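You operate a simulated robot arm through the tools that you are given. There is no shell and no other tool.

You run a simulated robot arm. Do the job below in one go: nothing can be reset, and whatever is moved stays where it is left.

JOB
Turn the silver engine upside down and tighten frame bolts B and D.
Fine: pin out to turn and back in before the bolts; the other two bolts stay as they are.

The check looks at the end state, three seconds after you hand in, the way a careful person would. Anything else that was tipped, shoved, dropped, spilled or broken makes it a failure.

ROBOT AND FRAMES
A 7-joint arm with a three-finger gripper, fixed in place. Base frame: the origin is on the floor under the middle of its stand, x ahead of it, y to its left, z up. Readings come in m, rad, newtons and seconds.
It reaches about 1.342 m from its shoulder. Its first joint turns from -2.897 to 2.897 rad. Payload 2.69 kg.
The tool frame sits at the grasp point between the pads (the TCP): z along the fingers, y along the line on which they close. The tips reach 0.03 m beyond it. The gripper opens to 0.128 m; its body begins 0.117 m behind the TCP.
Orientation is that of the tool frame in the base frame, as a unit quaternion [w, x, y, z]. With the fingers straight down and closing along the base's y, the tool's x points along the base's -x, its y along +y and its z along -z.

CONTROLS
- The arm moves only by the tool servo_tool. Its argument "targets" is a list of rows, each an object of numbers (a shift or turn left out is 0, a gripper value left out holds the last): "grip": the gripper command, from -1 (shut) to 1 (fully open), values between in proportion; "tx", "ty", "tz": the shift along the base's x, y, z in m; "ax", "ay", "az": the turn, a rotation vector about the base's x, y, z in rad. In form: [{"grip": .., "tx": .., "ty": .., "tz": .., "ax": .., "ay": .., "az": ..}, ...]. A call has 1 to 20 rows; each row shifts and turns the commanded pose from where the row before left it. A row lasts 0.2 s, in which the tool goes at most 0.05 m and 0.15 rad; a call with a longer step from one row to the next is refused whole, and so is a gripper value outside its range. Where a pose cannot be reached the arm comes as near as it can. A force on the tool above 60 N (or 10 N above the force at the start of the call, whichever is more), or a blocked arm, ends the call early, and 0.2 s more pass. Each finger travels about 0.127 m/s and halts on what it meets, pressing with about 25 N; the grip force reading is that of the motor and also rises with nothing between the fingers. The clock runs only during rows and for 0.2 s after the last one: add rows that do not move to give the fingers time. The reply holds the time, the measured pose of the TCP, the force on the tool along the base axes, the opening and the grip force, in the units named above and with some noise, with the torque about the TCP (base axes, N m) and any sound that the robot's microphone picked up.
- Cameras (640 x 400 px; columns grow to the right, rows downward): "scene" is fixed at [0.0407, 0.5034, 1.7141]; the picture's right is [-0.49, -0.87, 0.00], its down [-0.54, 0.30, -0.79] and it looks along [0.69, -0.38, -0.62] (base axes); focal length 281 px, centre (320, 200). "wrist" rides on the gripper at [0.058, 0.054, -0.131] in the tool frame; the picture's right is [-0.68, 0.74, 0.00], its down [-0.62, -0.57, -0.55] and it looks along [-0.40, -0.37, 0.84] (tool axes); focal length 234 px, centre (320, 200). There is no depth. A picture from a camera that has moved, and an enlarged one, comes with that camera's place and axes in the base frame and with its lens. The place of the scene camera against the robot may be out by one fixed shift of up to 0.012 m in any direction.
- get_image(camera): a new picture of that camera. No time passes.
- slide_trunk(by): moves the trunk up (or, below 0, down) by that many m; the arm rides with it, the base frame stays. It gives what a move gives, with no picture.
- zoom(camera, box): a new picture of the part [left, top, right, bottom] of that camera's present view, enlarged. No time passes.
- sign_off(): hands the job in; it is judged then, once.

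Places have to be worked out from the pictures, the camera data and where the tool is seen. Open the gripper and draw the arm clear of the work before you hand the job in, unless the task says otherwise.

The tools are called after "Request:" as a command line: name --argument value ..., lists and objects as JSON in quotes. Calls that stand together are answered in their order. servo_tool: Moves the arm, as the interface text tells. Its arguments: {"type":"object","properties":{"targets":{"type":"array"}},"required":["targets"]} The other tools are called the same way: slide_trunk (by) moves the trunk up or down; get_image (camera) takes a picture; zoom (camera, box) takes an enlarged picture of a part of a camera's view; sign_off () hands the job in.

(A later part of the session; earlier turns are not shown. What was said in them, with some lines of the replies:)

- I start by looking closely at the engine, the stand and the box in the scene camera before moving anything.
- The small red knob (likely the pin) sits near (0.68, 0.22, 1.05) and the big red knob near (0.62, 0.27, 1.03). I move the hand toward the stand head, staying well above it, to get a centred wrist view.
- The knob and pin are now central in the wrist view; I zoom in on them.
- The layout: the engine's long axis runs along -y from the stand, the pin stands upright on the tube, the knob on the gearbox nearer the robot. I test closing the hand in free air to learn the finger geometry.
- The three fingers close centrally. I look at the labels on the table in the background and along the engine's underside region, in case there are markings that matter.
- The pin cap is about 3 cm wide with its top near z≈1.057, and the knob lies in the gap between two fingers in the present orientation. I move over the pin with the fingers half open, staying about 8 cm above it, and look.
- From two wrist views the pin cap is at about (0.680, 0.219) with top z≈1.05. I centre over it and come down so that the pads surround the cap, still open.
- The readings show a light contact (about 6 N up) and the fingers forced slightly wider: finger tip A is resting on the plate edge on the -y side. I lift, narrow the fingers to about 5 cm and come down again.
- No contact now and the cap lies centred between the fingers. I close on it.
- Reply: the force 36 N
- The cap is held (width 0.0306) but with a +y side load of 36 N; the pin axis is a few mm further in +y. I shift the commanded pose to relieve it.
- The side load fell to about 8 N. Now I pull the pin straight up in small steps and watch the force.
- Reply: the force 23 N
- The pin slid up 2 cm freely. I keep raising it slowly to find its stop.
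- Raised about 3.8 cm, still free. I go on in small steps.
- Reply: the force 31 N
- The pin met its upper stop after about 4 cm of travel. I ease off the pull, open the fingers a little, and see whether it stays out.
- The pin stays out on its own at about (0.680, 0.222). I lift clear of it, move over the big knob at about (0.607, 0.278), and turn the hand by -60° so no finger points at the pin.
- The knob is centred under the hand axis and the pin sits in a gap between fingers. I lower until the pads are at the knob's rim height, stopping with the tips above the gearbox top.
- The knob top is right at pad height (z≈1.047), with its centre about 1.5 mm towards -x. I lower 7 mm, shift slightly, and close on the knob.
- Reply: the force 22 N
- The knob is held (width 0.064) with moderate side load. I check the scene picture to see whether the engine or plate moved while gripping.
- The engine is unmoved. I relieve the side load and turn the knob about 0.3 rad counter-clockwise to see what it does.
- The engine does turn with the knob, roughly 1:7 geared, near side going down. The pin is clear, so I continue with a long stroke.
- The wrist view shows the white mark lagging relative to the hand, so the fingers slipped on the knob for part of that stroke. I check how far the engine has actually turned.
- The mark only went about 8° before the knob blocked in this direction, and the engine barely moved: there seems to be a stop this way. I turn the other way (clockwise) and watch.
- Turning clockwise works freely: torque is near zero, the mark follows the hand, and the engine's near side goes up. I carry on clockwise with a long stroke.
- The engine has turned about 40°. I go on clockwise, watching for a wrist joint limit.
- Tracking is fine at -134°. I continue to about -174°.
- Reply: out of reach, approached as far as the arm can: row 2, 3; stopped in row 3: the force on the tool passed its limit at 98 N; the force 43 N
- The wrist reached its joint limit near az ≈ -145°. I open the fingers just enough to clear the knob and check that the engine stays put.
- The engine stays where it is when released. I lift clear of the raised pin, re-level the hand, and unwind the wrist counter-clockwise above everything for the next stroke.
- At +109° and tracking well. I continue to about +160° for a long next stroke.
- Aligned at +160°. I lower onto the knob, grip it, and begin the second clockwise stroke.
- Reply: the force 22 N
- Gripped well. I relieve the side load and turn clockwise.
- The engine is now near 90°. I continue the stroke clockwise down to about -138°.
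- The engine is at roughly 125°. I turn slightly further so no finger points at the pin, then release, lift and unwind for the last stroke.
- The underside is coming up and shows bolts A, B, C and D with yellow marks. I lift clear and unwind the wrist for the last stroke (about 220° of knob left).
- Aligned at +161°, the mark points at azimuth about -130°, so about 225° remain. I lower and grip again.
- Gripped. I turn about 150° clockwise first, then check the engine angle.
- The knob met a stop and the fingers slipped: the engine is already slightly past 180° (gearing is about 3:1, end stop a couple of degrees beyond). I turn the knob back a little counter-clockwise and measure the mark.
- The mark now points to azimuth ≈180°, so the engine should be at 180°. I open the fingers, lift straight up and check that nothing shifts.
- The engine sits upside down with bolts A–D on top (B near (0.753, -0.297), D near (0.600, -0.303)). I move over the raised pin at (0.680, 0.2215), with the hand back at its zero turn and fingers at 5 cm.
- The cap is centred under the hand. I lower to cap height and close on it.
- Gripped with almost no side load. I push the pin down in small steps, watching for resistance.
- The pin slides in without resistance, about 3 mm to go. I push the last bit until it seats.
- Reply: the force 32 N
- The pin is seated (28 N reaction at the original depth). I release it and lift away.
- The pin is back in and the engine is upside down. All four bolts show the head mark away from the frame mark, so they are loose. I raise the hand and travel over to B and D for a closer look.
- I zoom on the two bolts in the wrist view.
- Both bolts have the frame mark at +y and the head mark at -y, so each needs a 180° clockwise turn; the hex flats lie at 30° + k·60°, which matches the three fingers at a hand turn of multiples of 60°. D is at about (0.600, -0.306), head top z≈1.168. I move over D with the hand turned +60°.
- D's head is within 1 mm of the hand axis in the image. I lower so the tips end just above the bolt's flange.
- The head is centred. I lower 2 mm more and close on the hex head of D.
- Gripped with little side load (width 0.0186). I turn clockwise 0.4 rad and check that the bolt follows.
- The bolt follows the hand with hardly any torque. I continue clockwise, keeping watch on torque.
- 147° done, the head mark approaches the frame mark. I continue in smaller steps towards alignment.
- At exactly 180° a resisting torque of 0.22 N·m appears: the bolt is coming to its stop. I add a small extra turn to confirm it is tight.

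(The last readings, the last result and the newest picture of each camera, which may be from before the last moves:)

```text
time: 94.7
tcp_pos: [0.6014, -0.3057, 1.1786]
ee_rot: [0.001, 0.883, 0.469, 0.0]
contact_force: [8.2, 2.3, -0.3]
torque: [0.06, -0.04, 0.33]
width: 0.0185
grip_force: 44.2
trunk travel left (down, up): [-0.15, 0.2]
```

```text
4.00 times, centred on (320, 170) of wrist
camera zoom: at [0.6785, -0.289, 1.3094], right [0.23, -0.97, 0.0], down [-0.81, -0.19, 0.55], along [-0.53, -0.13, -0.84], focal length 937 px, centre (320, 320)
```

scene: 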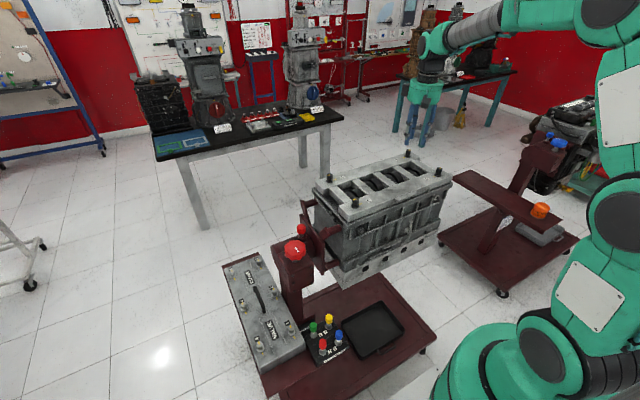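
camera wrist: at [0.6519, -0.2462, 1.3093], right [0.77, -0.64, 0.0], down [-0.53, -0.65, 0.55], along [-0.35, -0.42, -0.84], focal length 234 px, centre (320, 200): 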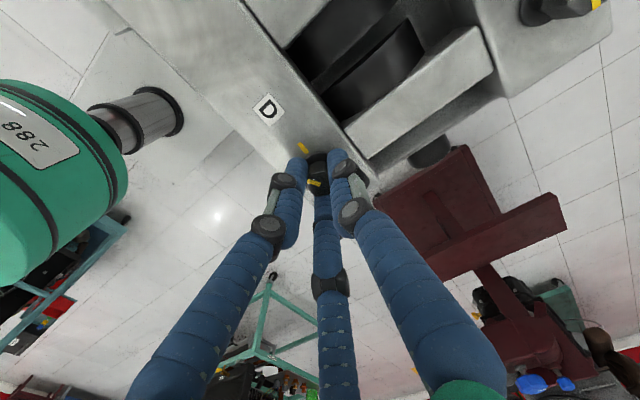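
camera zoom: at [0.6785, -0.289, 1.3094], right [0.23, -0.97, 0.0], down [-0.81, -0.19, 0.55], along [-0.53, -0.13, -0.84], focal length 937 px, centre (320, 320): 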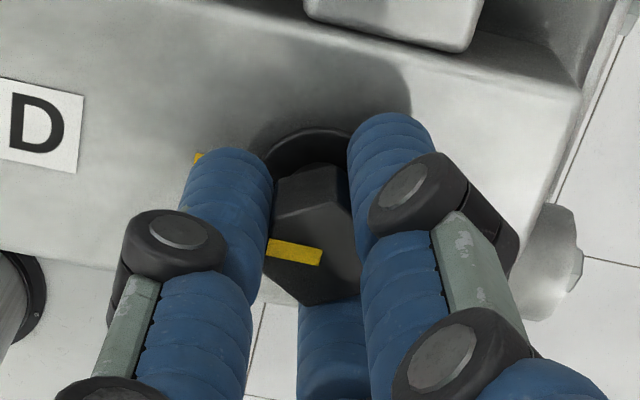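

The head mark now points at azimuth ≈ 90°, in line with the frame mark, with torque rising to 0.33 N·m. I open the fingers and lift to inspect D.

Request:
servo_tool --targets '[{"grip": -0.2}, {}, {}, {"tz": 0.03}, {"tz": 0.04}, {"tz": 0.03}, {}]'

Request:
get_image --camera "wrist"

Request:
zoom --camera "wrist" --box '[260, 100, 380, 200]'

Request:
zoom --camera "scene" --box '[380, 130, 460, 190]'

```text
time: 96.3
tcp_pos: [0.5986, -0.3051, 1.2777]
ee_rot: [0.0, 0.883, 0.47, 0.0]
contact_force: [0.6, -0.1, 0.0]
torque: [0.02, -0.02, 0.0]
width: 0.0512
grip_force: 0.0
trunk travel left (down, up): [-0.15, 0.2]
```

```text
taken
camera wrist: at [0.6771, -0.2892, 1.4093], right [0.23, -0.97, 0.0], down [-0.81, -0.19, 0.55], along [-0.53, -0.13, -0.84], focal length 234 px, centre (320, 200)
```

wrist: 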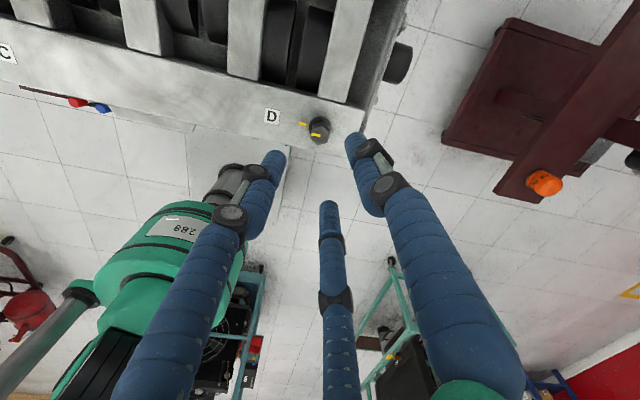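

```text
4.00 times, centred on (320, 150) of wrist
camera zoom: at [0.6771, -0.2892, 1.4093], right [0.23, -0.97, 0.0], down [-0.81, -0.19, 0.55], along [-0.53, -0.13, -0.84], focal length 937 px, centre (320, 400)
```

zoom: 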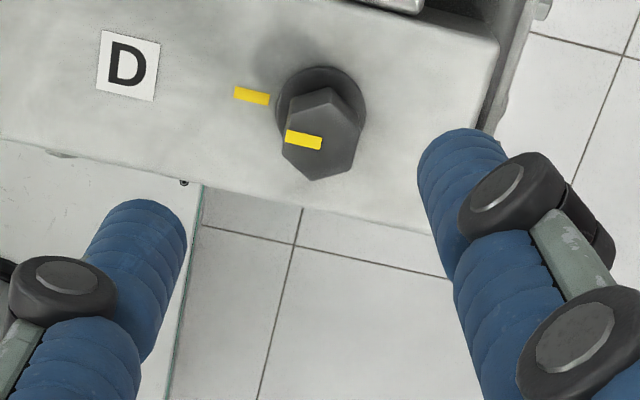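

```text
6.67 times, centred on (420, 160) of scene
camera zoom: at [0.0407, 0.5034, 1.7141], right [-0.49, -0.87, 0.0], down [-0.54, 0.3, -0.79], along [0.69, -0.38, -0.62], focal length 1871 px, centre (-347, 467)
```

zoom: 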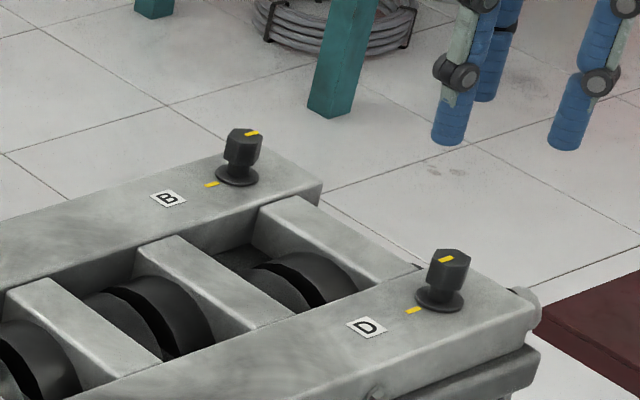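

D's head mark is now parallel and in line with its frame mark. I move across to B (about (0.757, -0.306)) while unwinding the wrist back to +60°, staying high.

Request:
servo_tool --targets '[{"tx": 0.026, "az": 0.146}, {"tx": 0.026, "az": 0.146}, {"tx": 0.026, "az": 0.146}, {"tx": 0.026, "az": 0.146}, {"tx": 0.026, "az": 0.146}, {"tx": 0.027, "az": 0.146}, {"az": 0.146}, {"az": 0.146}, {"az": 0.146}, {"az": 0.146}, {"az": 0.146}, {"az": 0.146}, {"az": 0.146}, {"az": 0.146}, {"az": 0.146}, {"az": 0.146}, {"az": 0.146}, {"az": 0.146}, {"az": 0.146}, {"az": 0.146}]'

Request:
servo_tool --targets '[{"az": 0.146}, {"az": 0.146}, {}]'

Request:
get_image --camera "wrist"

Request:
zoom --camera "wrist" --box '[260, 100, 380, 200]'

```text
time: 100.5
tcp_pos: [0.7586, -0.3046, 1.2785]
ee_rot: [0.0, -0.371, 0.928, 0.0]
contact_force: [0.3, -0.2, 0.2]
torque: [-0.01, 0.0, 0.0]
width: 0.0513
grip_force: 0.0
trunk travel left (down, up): [-0.15, 0.2]
```

```text
time: 101.3
tcp_pos: [0.7584, -0.3052, 1.2777]
ee_rot: [-0.001, -0.501, 0.865, 0.001]
contact_force: [-0.2, 0.1, -0.9]
torque: [0.0, 0.01, 0.01]
width: 0.0512
grip_force: 0.0
trunk travel left (down, up): [-0.15, 0.2]
```

```text
taken
camera wrist: at [0.6824, -0.3315, 1.409], right [-0.3, 0.95, 0.0], down [0.8, 0.25, 0.55], along [0.52, 0.17, -0.84], focal length 234 px, centre (320, 200)
```

wrist: 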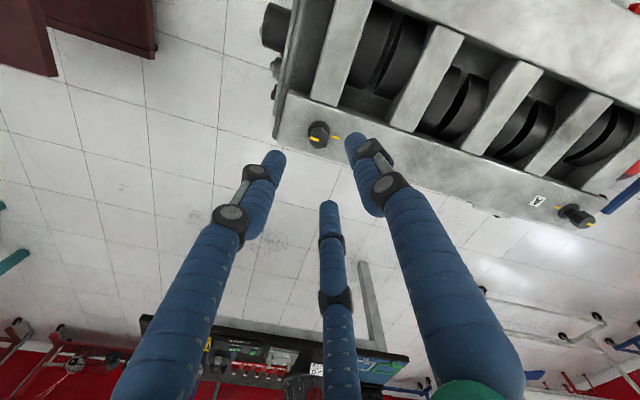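

```text
4.00 times, centred on (320, 150) of wrist
camera zoom: at [0.6824, -0.3315, 1.409], right [-0.3, 0.95, 0.0], down [0.8, 0.25, 0.55], along [0.52, 0.17, -0.84], focal length 937 px, centre (320, 400)
```

zoom: 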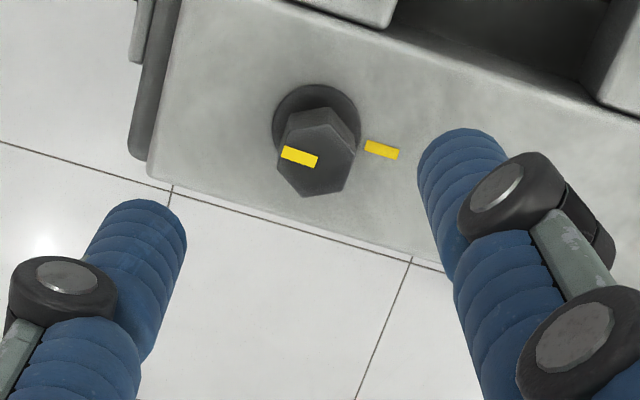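

B is about 3 mm in +x of the hand axis. I correct that and lower to the same height I used for D.

Request:
servo_tool --targets '[{"tx": 0.0028, "tz": -0.03}, {"tz": -0.03}, {"tz": -0.025}, {"tz": -0.013}, {}]'

Request:
zoom --camera "wrist" --box '[260, 120, 380, 220]'

```text
time: 102.5
tcp_pos: [0.7606, -0.305, 1.1797]
ee_rot: [0.0, -0.501, 0.865, 0.0]
contact_force: [0.6, 0.3, 0.3]
torque: [-0.01, -0.01, 0.01]
width: 0.0513
grip_force: 0.1
trunk travel left (down, up): [-0.15, 0.2]
```

```text
4.00 times, centred on (320, 170) of wrist
camera zoom: at [0.6855, -0.3318, 1.3113], right [-0.3, 0.95, 0.0], down [0.8, 0.25, 0.55], along [0.52, 0.17, -0.84], focal length 937 px, centre (320, 320)
```

zoom: 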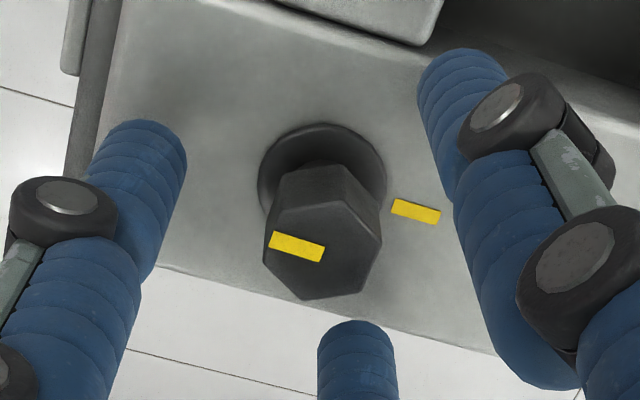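

Centred to within 1 mm. I nudge, lower 2 mm and close on B's head.

Request:
servo_tool --targets '[{"tx": -0.001, "ty": 0.0005, "tz": -0.002}, {"grip": -1}, {}, {}, {}]'

Request:
zoom --camera "wrist" --box '[260, 120, 380, 220]'

```text
time: 103.7
tcp_pos: [0.7609, -0.3045, 1.1783]
ee_rot: [0.0, -0.501, 0.865, 0.0]
contact_force: [14.6, -3.1, -2.8]
torque: [-0.19, -0.76, 0.01]
width: 0.0187
grip_force: 43.6
trunk travel left (down, up): [-0.15, 0.2]
```

```text
4.00 times, centred on (320, 170) of wrist
camera zoom: at [0.6858, -0.3312, 1.3091], right [-0.3, 0.95, 0.0], down [0.8, 0.25, 0.55], along [0.52, 0.17, -0.84], focal length 937 px, centre (320, 320)
```

zoom: 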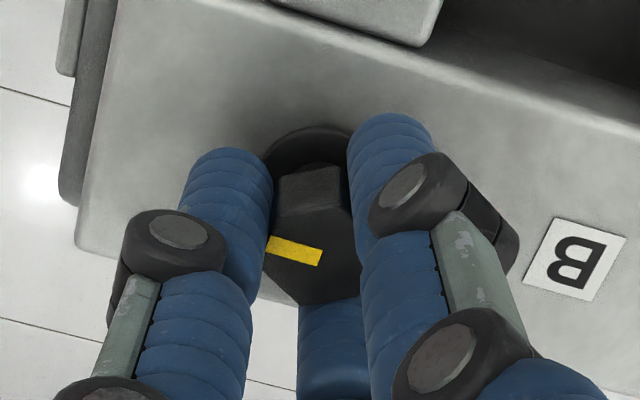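

Gripped the same way as D. I ease the side load and turn B clockwise.

Request:
servo_tool --targets '[{"tx": 0.001}, {"az": -0.12}, {"az": -0.12}, {"az": -0.12}, {"az": -0.12}, {"az": -0.12}, {"az": -0.12}, {"az": -0.12}, {"az": -0.12}, {"az": -0.12}, {"az": -0.12}, {"az": -0.12}, {"az": -0.12}, {"az": -0.12}, {"az": -0.12}, {"az": -0.12}, {"az": -0.12}, {}]'

Request:
zoom --camera "wrist" --box '[260, 120, 380, 220]'

Request:
get_image --camera "scene"

```text
time: 107.5
tcp_pos: [0.7617, -0.3052, 1.1784]
ee_rot: [0.001, 0.424, 0.906, 0.001]
contact_force: [14.7, -6.8, 8.1]
torque: [-0.24, -0.41, -0.01]
width: 0.0186
grip_force: 43.5
trunk travel left (down, up): [-0.15, 0.2]
```

```text
4.00 times, centred on (320, 170) of wrist
camera zoom: at [0.765, -0.2282, 1.3091], right [1.0, -0.05, 0.0], down [-0.04, -0.84, 0.55], along [-0.02, -0.55, -0.84], focal length 937 px, centre (320, 320)
```

zoom: 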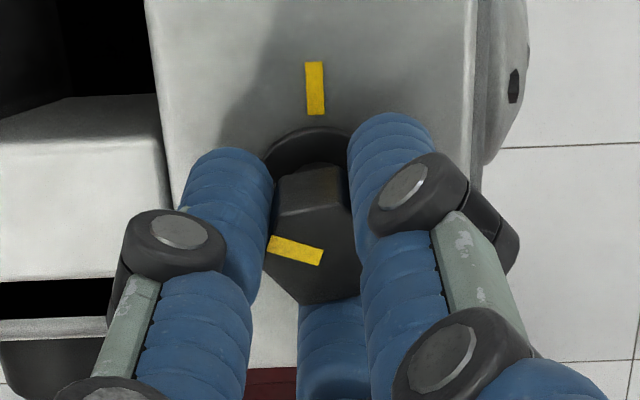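

```text
taken
```

scene: 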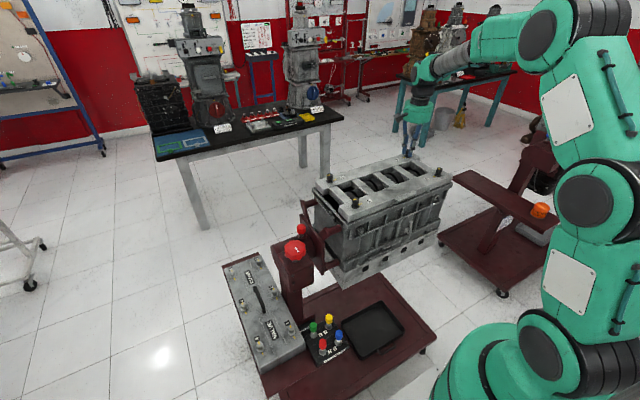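

B follows; about 110° done. I continue towards alignment.

Request:
servo_tool --targets '[{"tx": 0.0005, "az": -0.12}, {"az": -0.12}, {"az": -0.12}, {"az": -0.12}, {"az": -0.12}, {"az": -0.12}, {"az": -0.12}, {"az": -0.12}, {"az": -0.12}, {}]'

Request:
zoom --camera "wrist" --box '[260, 120, 380, 220]'

```text
time: 109.7
tcp_pos: [0.76, -0.3042, 1.1783]
ee_rot: [0.0, 0.829, 0.559, 0.0]
contact_force: [10.5, -8.7, 6.3]
torque: [-0.24, -0.24, 0.02]
width: 0.0185
grip_force: 43.5
trunk travel left (down, up): [-0.15, 0.2]
```

```text
4.00 times, centred on (320, 170) of wrist
camera zoom: at [0.833, -0.2733, 1.309], right [0.43, -0.9, 0.0], down [-0.76, -0.36, 0.55], along [-0.49, -0.24, -0.84], focal length 937 px, centre (320, 320)
```

zoom: 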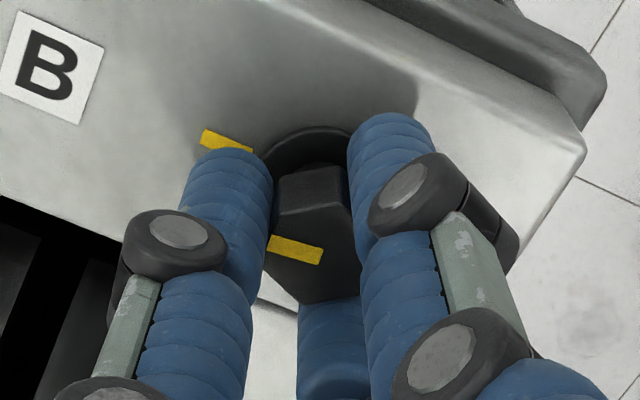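

Request:
servo_tool --targets '[{"az": -0.05}, {"az": -0.05}, {"az": -0.04}, {}]'

Request:
servo_tool --targets '[{"az": -0.04}, {"az": -0.03}, {}]'

Request:
zoom --camera "wrist" --box '[260, 120, 380, 220]'

```text
time: 110.7
tcp_pos: [0.7618, -0.3053, 1.1785]
ee_rot: [0.0, 0.866, 0.499, -0.001]
contact_force: [6.7, -7.7, 6.0]
torque: [-0.13, 0.05, 0.22]
width: 0.0186
grip_force: 43.4
trunk travel left (down, up): [-0.15, 0.2]
```

```text
time: 111.5
tcp_pos: [0.7603, -0.3053, 1.1777]
ee_rot: [0.0, 0.883, 0.47, 0.0]
contact_force: [4.7, -7.5, 4.8]
torque: [-0.19, -0.02, 0.34]
width: 0.0185
grip_force: 43.1
trunk travel left (down, up): [-0.15, 0.2]
```

```text
4.00 times, centred on (320, 170) of wrist
camera zoom: at [0.8385, -0.2889, 1.3089], right [0.23, -0.97, 0.0], down [-0.81, -0.2, 0.55], along [-0.53, -0.13, -0.84], focal length 937 px, centre (320, 320)
```

zoom: 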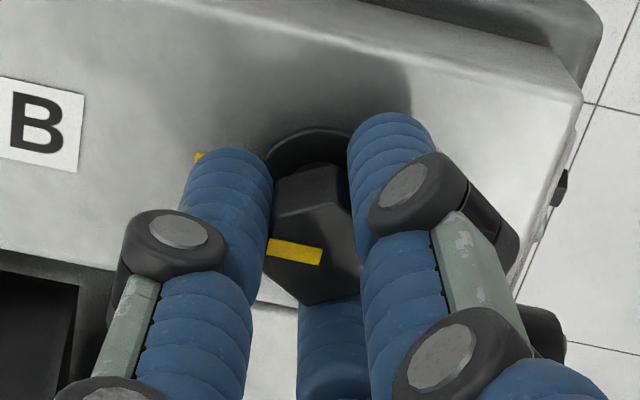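

B behaves exactly like D (0.22 then 0.34 N·m at the aligned mark). I release and lift to inspect.

Request:
servo_tool --targets '[{"grip": -0.2}, {}, {}, {"tz": 0.03}, {"tz": 0.04}, {"tz": 0.03}, {}]'

Request:
zoom --camera "wrist" --box '[260, 100, 380, 200]'

Request:
zoom --camera "scene" --box '[380, 130, 460, 190]'

```text
time: 113.1
tcp_pos: [0.7597, -0.3041, 1.2775]
ee_rot: [0.0, 0.883, 0.47, -0.001]
contact_force: [-0.1, 0.2, -0.8]
torque: [0.01, -0.02, 0.0]
width: 0.0511
grip_force: 0.1
trunk travel left (down, up): [-0.15, 0.2]
```

```text
4.00 times, centred on (320, 150) of wrist
camera zoom: at [0.8384, -0.2883, 1.4089], right [0.23, -0.97, 0.0], down [-0.81, -0.2, 0.55], along [-0.53, -0.13, -0.84], focal length 937 px, centre (320, 400)
```

zoom: 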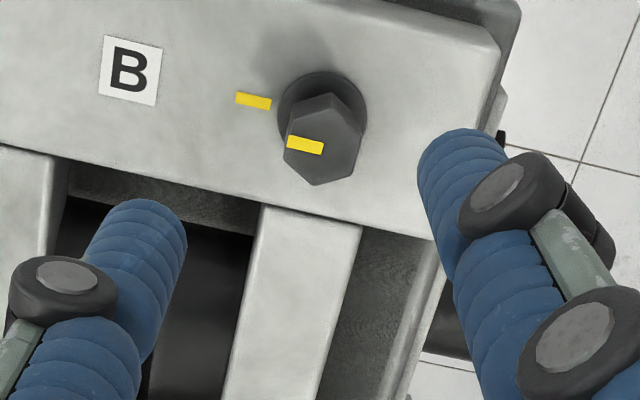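

```text
6.67 times, centred on (420, 160) of scene
camera zoom: at [0.0407, 0.5034, 1.7141], right [-0.49, -0.87, 0.0], down [-0.54, 0.3, -0.79], along [0.69, -0.38, -0.62], focal length 1871 px, centre (-347, 467)
```

zoom: 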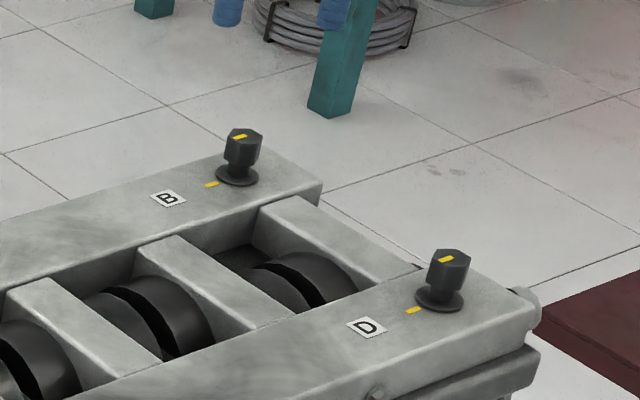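

Both B and D marks are in line with their frame marks. I raise the arm well clear, open the gripper and check the whole scene.

Request:
servo_tool --targets '[{"tz": 0.04}, {"tz": 0.04}, {"tz": 0.04, "az": 0.14}, {"tz": 0.04, "az": 0.14}, {"az": 0.14, "tx": -0.02, "ty": 0.02, "grip": 1}, {"az": 0.14, "tx": -0.02, "ty": 0.03}, {"az": 0.14, "tx": -0.02, "ty": 0.03}, {"az": 0.14, "tx": -0.02, "ty": 0.03}, {"az": 0.14, "ty": 0.03}, {"az": 0.14, "ty": 0.03}, {"az": 0.14}, {"az": 0.14}, {"az": 0.14}, {"az": 0.14}, {"az": 0.14}, {"az": 0.14}, {"az": 0.14}, {}]'

Request:
get_image --camera "scene"

Request:
get_image --camera "wrist"

Request:
zoom --camera "scene" --box '[260, 140, 460, 290]'

```text
time: 116.9
tcp_pos: [0.6799, -0.1347, 1.4377]
ee_rot: [-0.001, 0.03, 1.0, 0.0]
contact_force: [-0.5, -0.2, 0.7]
torque: [0.0, -0.03, -0.01]
width: 0.1281
grip_force: 0.1
trunk travel left (down, up): [-0.15, 0.2]
```

```text
taken
```

scene: 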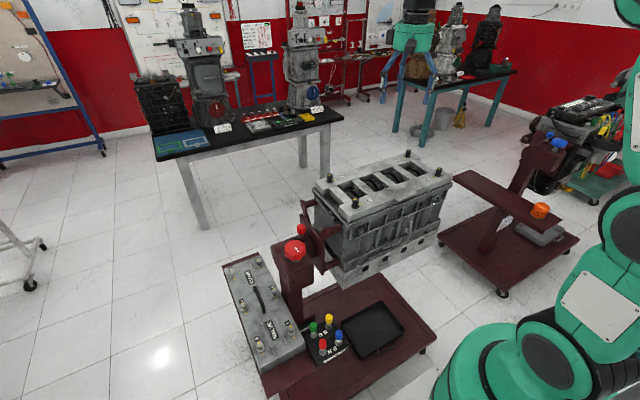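

```text
taken
camera wrist: at [0.6261, -0.0803, 1.5692], right [0.72, 0.69, 0.0], down [0.58, -0.6, 0.55], along [0.38, -0.39, -0.84], focal length 234 px, centre (320, 200)
```

wrist: 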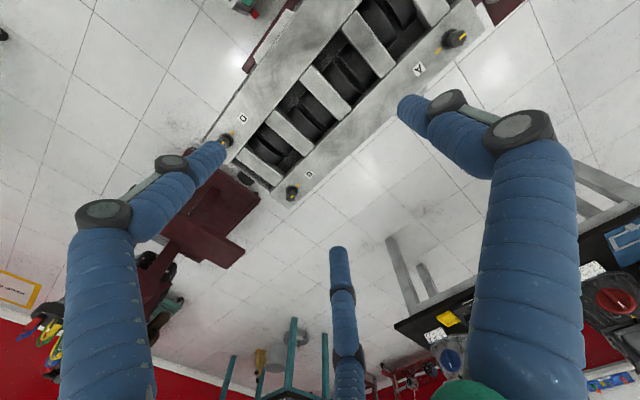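

```text
2.67 times, centred on (360, 215) of scene
camera zoom: at [0.0407, 0.5034, 1.7141], right [-0.49, -0.87, 0.0], down [-0.54, 0.3, -0.79], along [0.69, -0.38, -0.62], focal length 748 px, centre (213, 160)
```

zoom: 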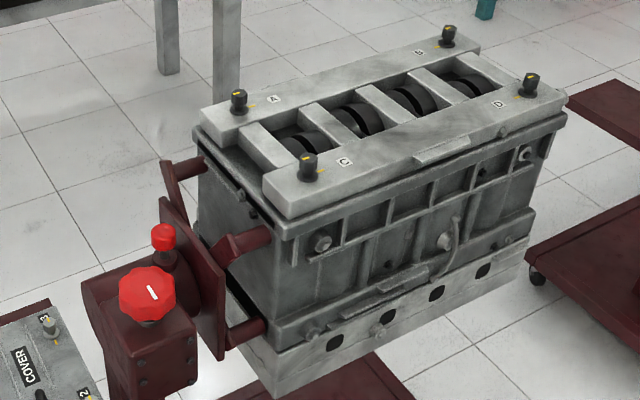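

Everything looks in place. I take a last close look at the pin and at bolts A and C to confirm the pin is fully in and those bolts are unchanged.

Request:
zoom --camera "scene" --box '[265, 200, 355, 290]'

Request:
zoom --camera "scene" --box '[310, 150, 390, 210]'

Request:
zoom --camera "scene" --box '[210, 240, 450, 390]'

```text
4.44 times, centred on (310, 245) of scene
camera zoom: at [0.0407, 0.5034, 1.7141], right [-0.49, -0.87, 0.0], down [-0.54, 0.3, -0.79], along [0.69, -0.38, -0.62], focal length 1247 px, centre (364, 0)
```

zoom: 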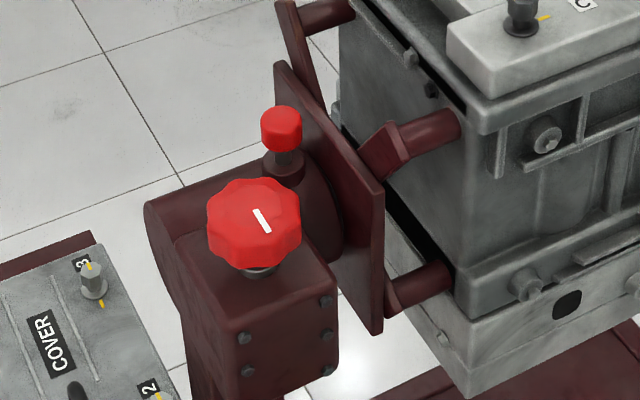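

```text
6.67 times, centred on (350, 180) of scene
camera zoom: at [0.0407, 0.5034, 1.7141], right [-0.49, -0.87, 0.0], down [-0.54, 0.3, -0.79], along [0.69, -0.38, -0.62], focal length 1871 px, centre (120, 333)
```

zoom: 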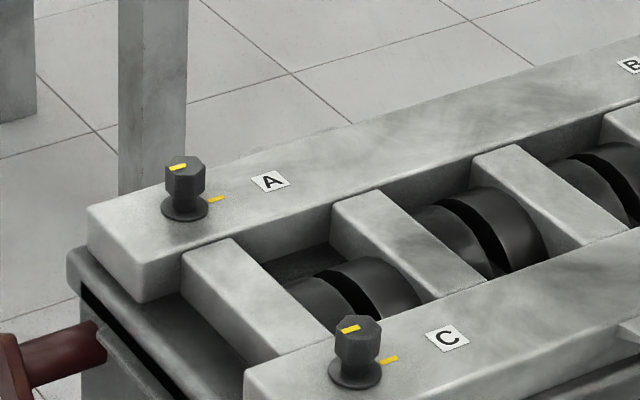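

```text
2.67 times, centred on (330, 315) of scene
camera zoom: at [0.0407, 0.5034, 1.7141], right [-0.49, -0.87, 0.0], down [-0.54, 0.3, -0.79], along [0.69, -0.38, -0.62], focal length 748 px, centre (293, -107)
```

zoom: 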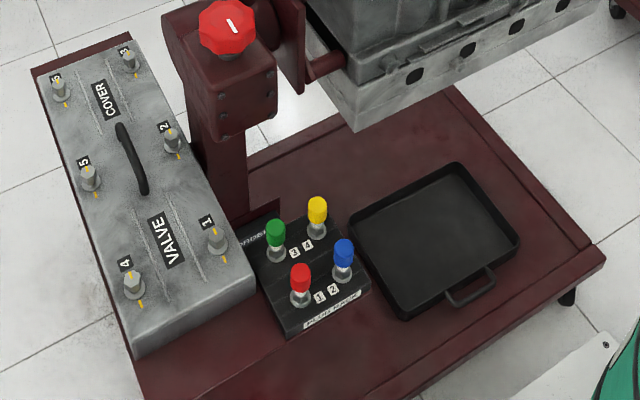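

The engine is upside down and the pin is seated at its original depth. B and D have their marks aligned, A and C look unchanged, and nothing else was disturbed. The gripper is open and the arm is clear, so I hand the job in.

Request:
sign_off

```text
The job is handed in.
```

The silver engine is upside down with the pin back in, and frame bolts B and D are tightened. I handed the job in, but no result came back.

- **Engine:** I pulled the pin to its stop and turned the engine 180° with the big red knob. I then pushed the pin back in to its original depth, and it slid in freely. Early on, the knob blocked after about 8° counter-clockwise and my fingers slipped on it, so I turned it clockwise instead. I also ran just past 180° onto the end stop and turned back before putting the pin in.
- **Bolts B and D:** each went 180° clockwise until the mark on its head lined up with the mark on the frame. Resistance was rising as they lined up, to about 0.33 N·m. I stopped at the marks and did not force them further.
- **Bolts A and C:** not touched, and their marks look the same as before.

While first reaching for the pin, a fingertip rested lightly (about 6 N) on the edge of the mounting plate. I lifted off, and nothing moved. In the last pictures nothing else on the stand had shifted, the gripper was open and the arm was clear.
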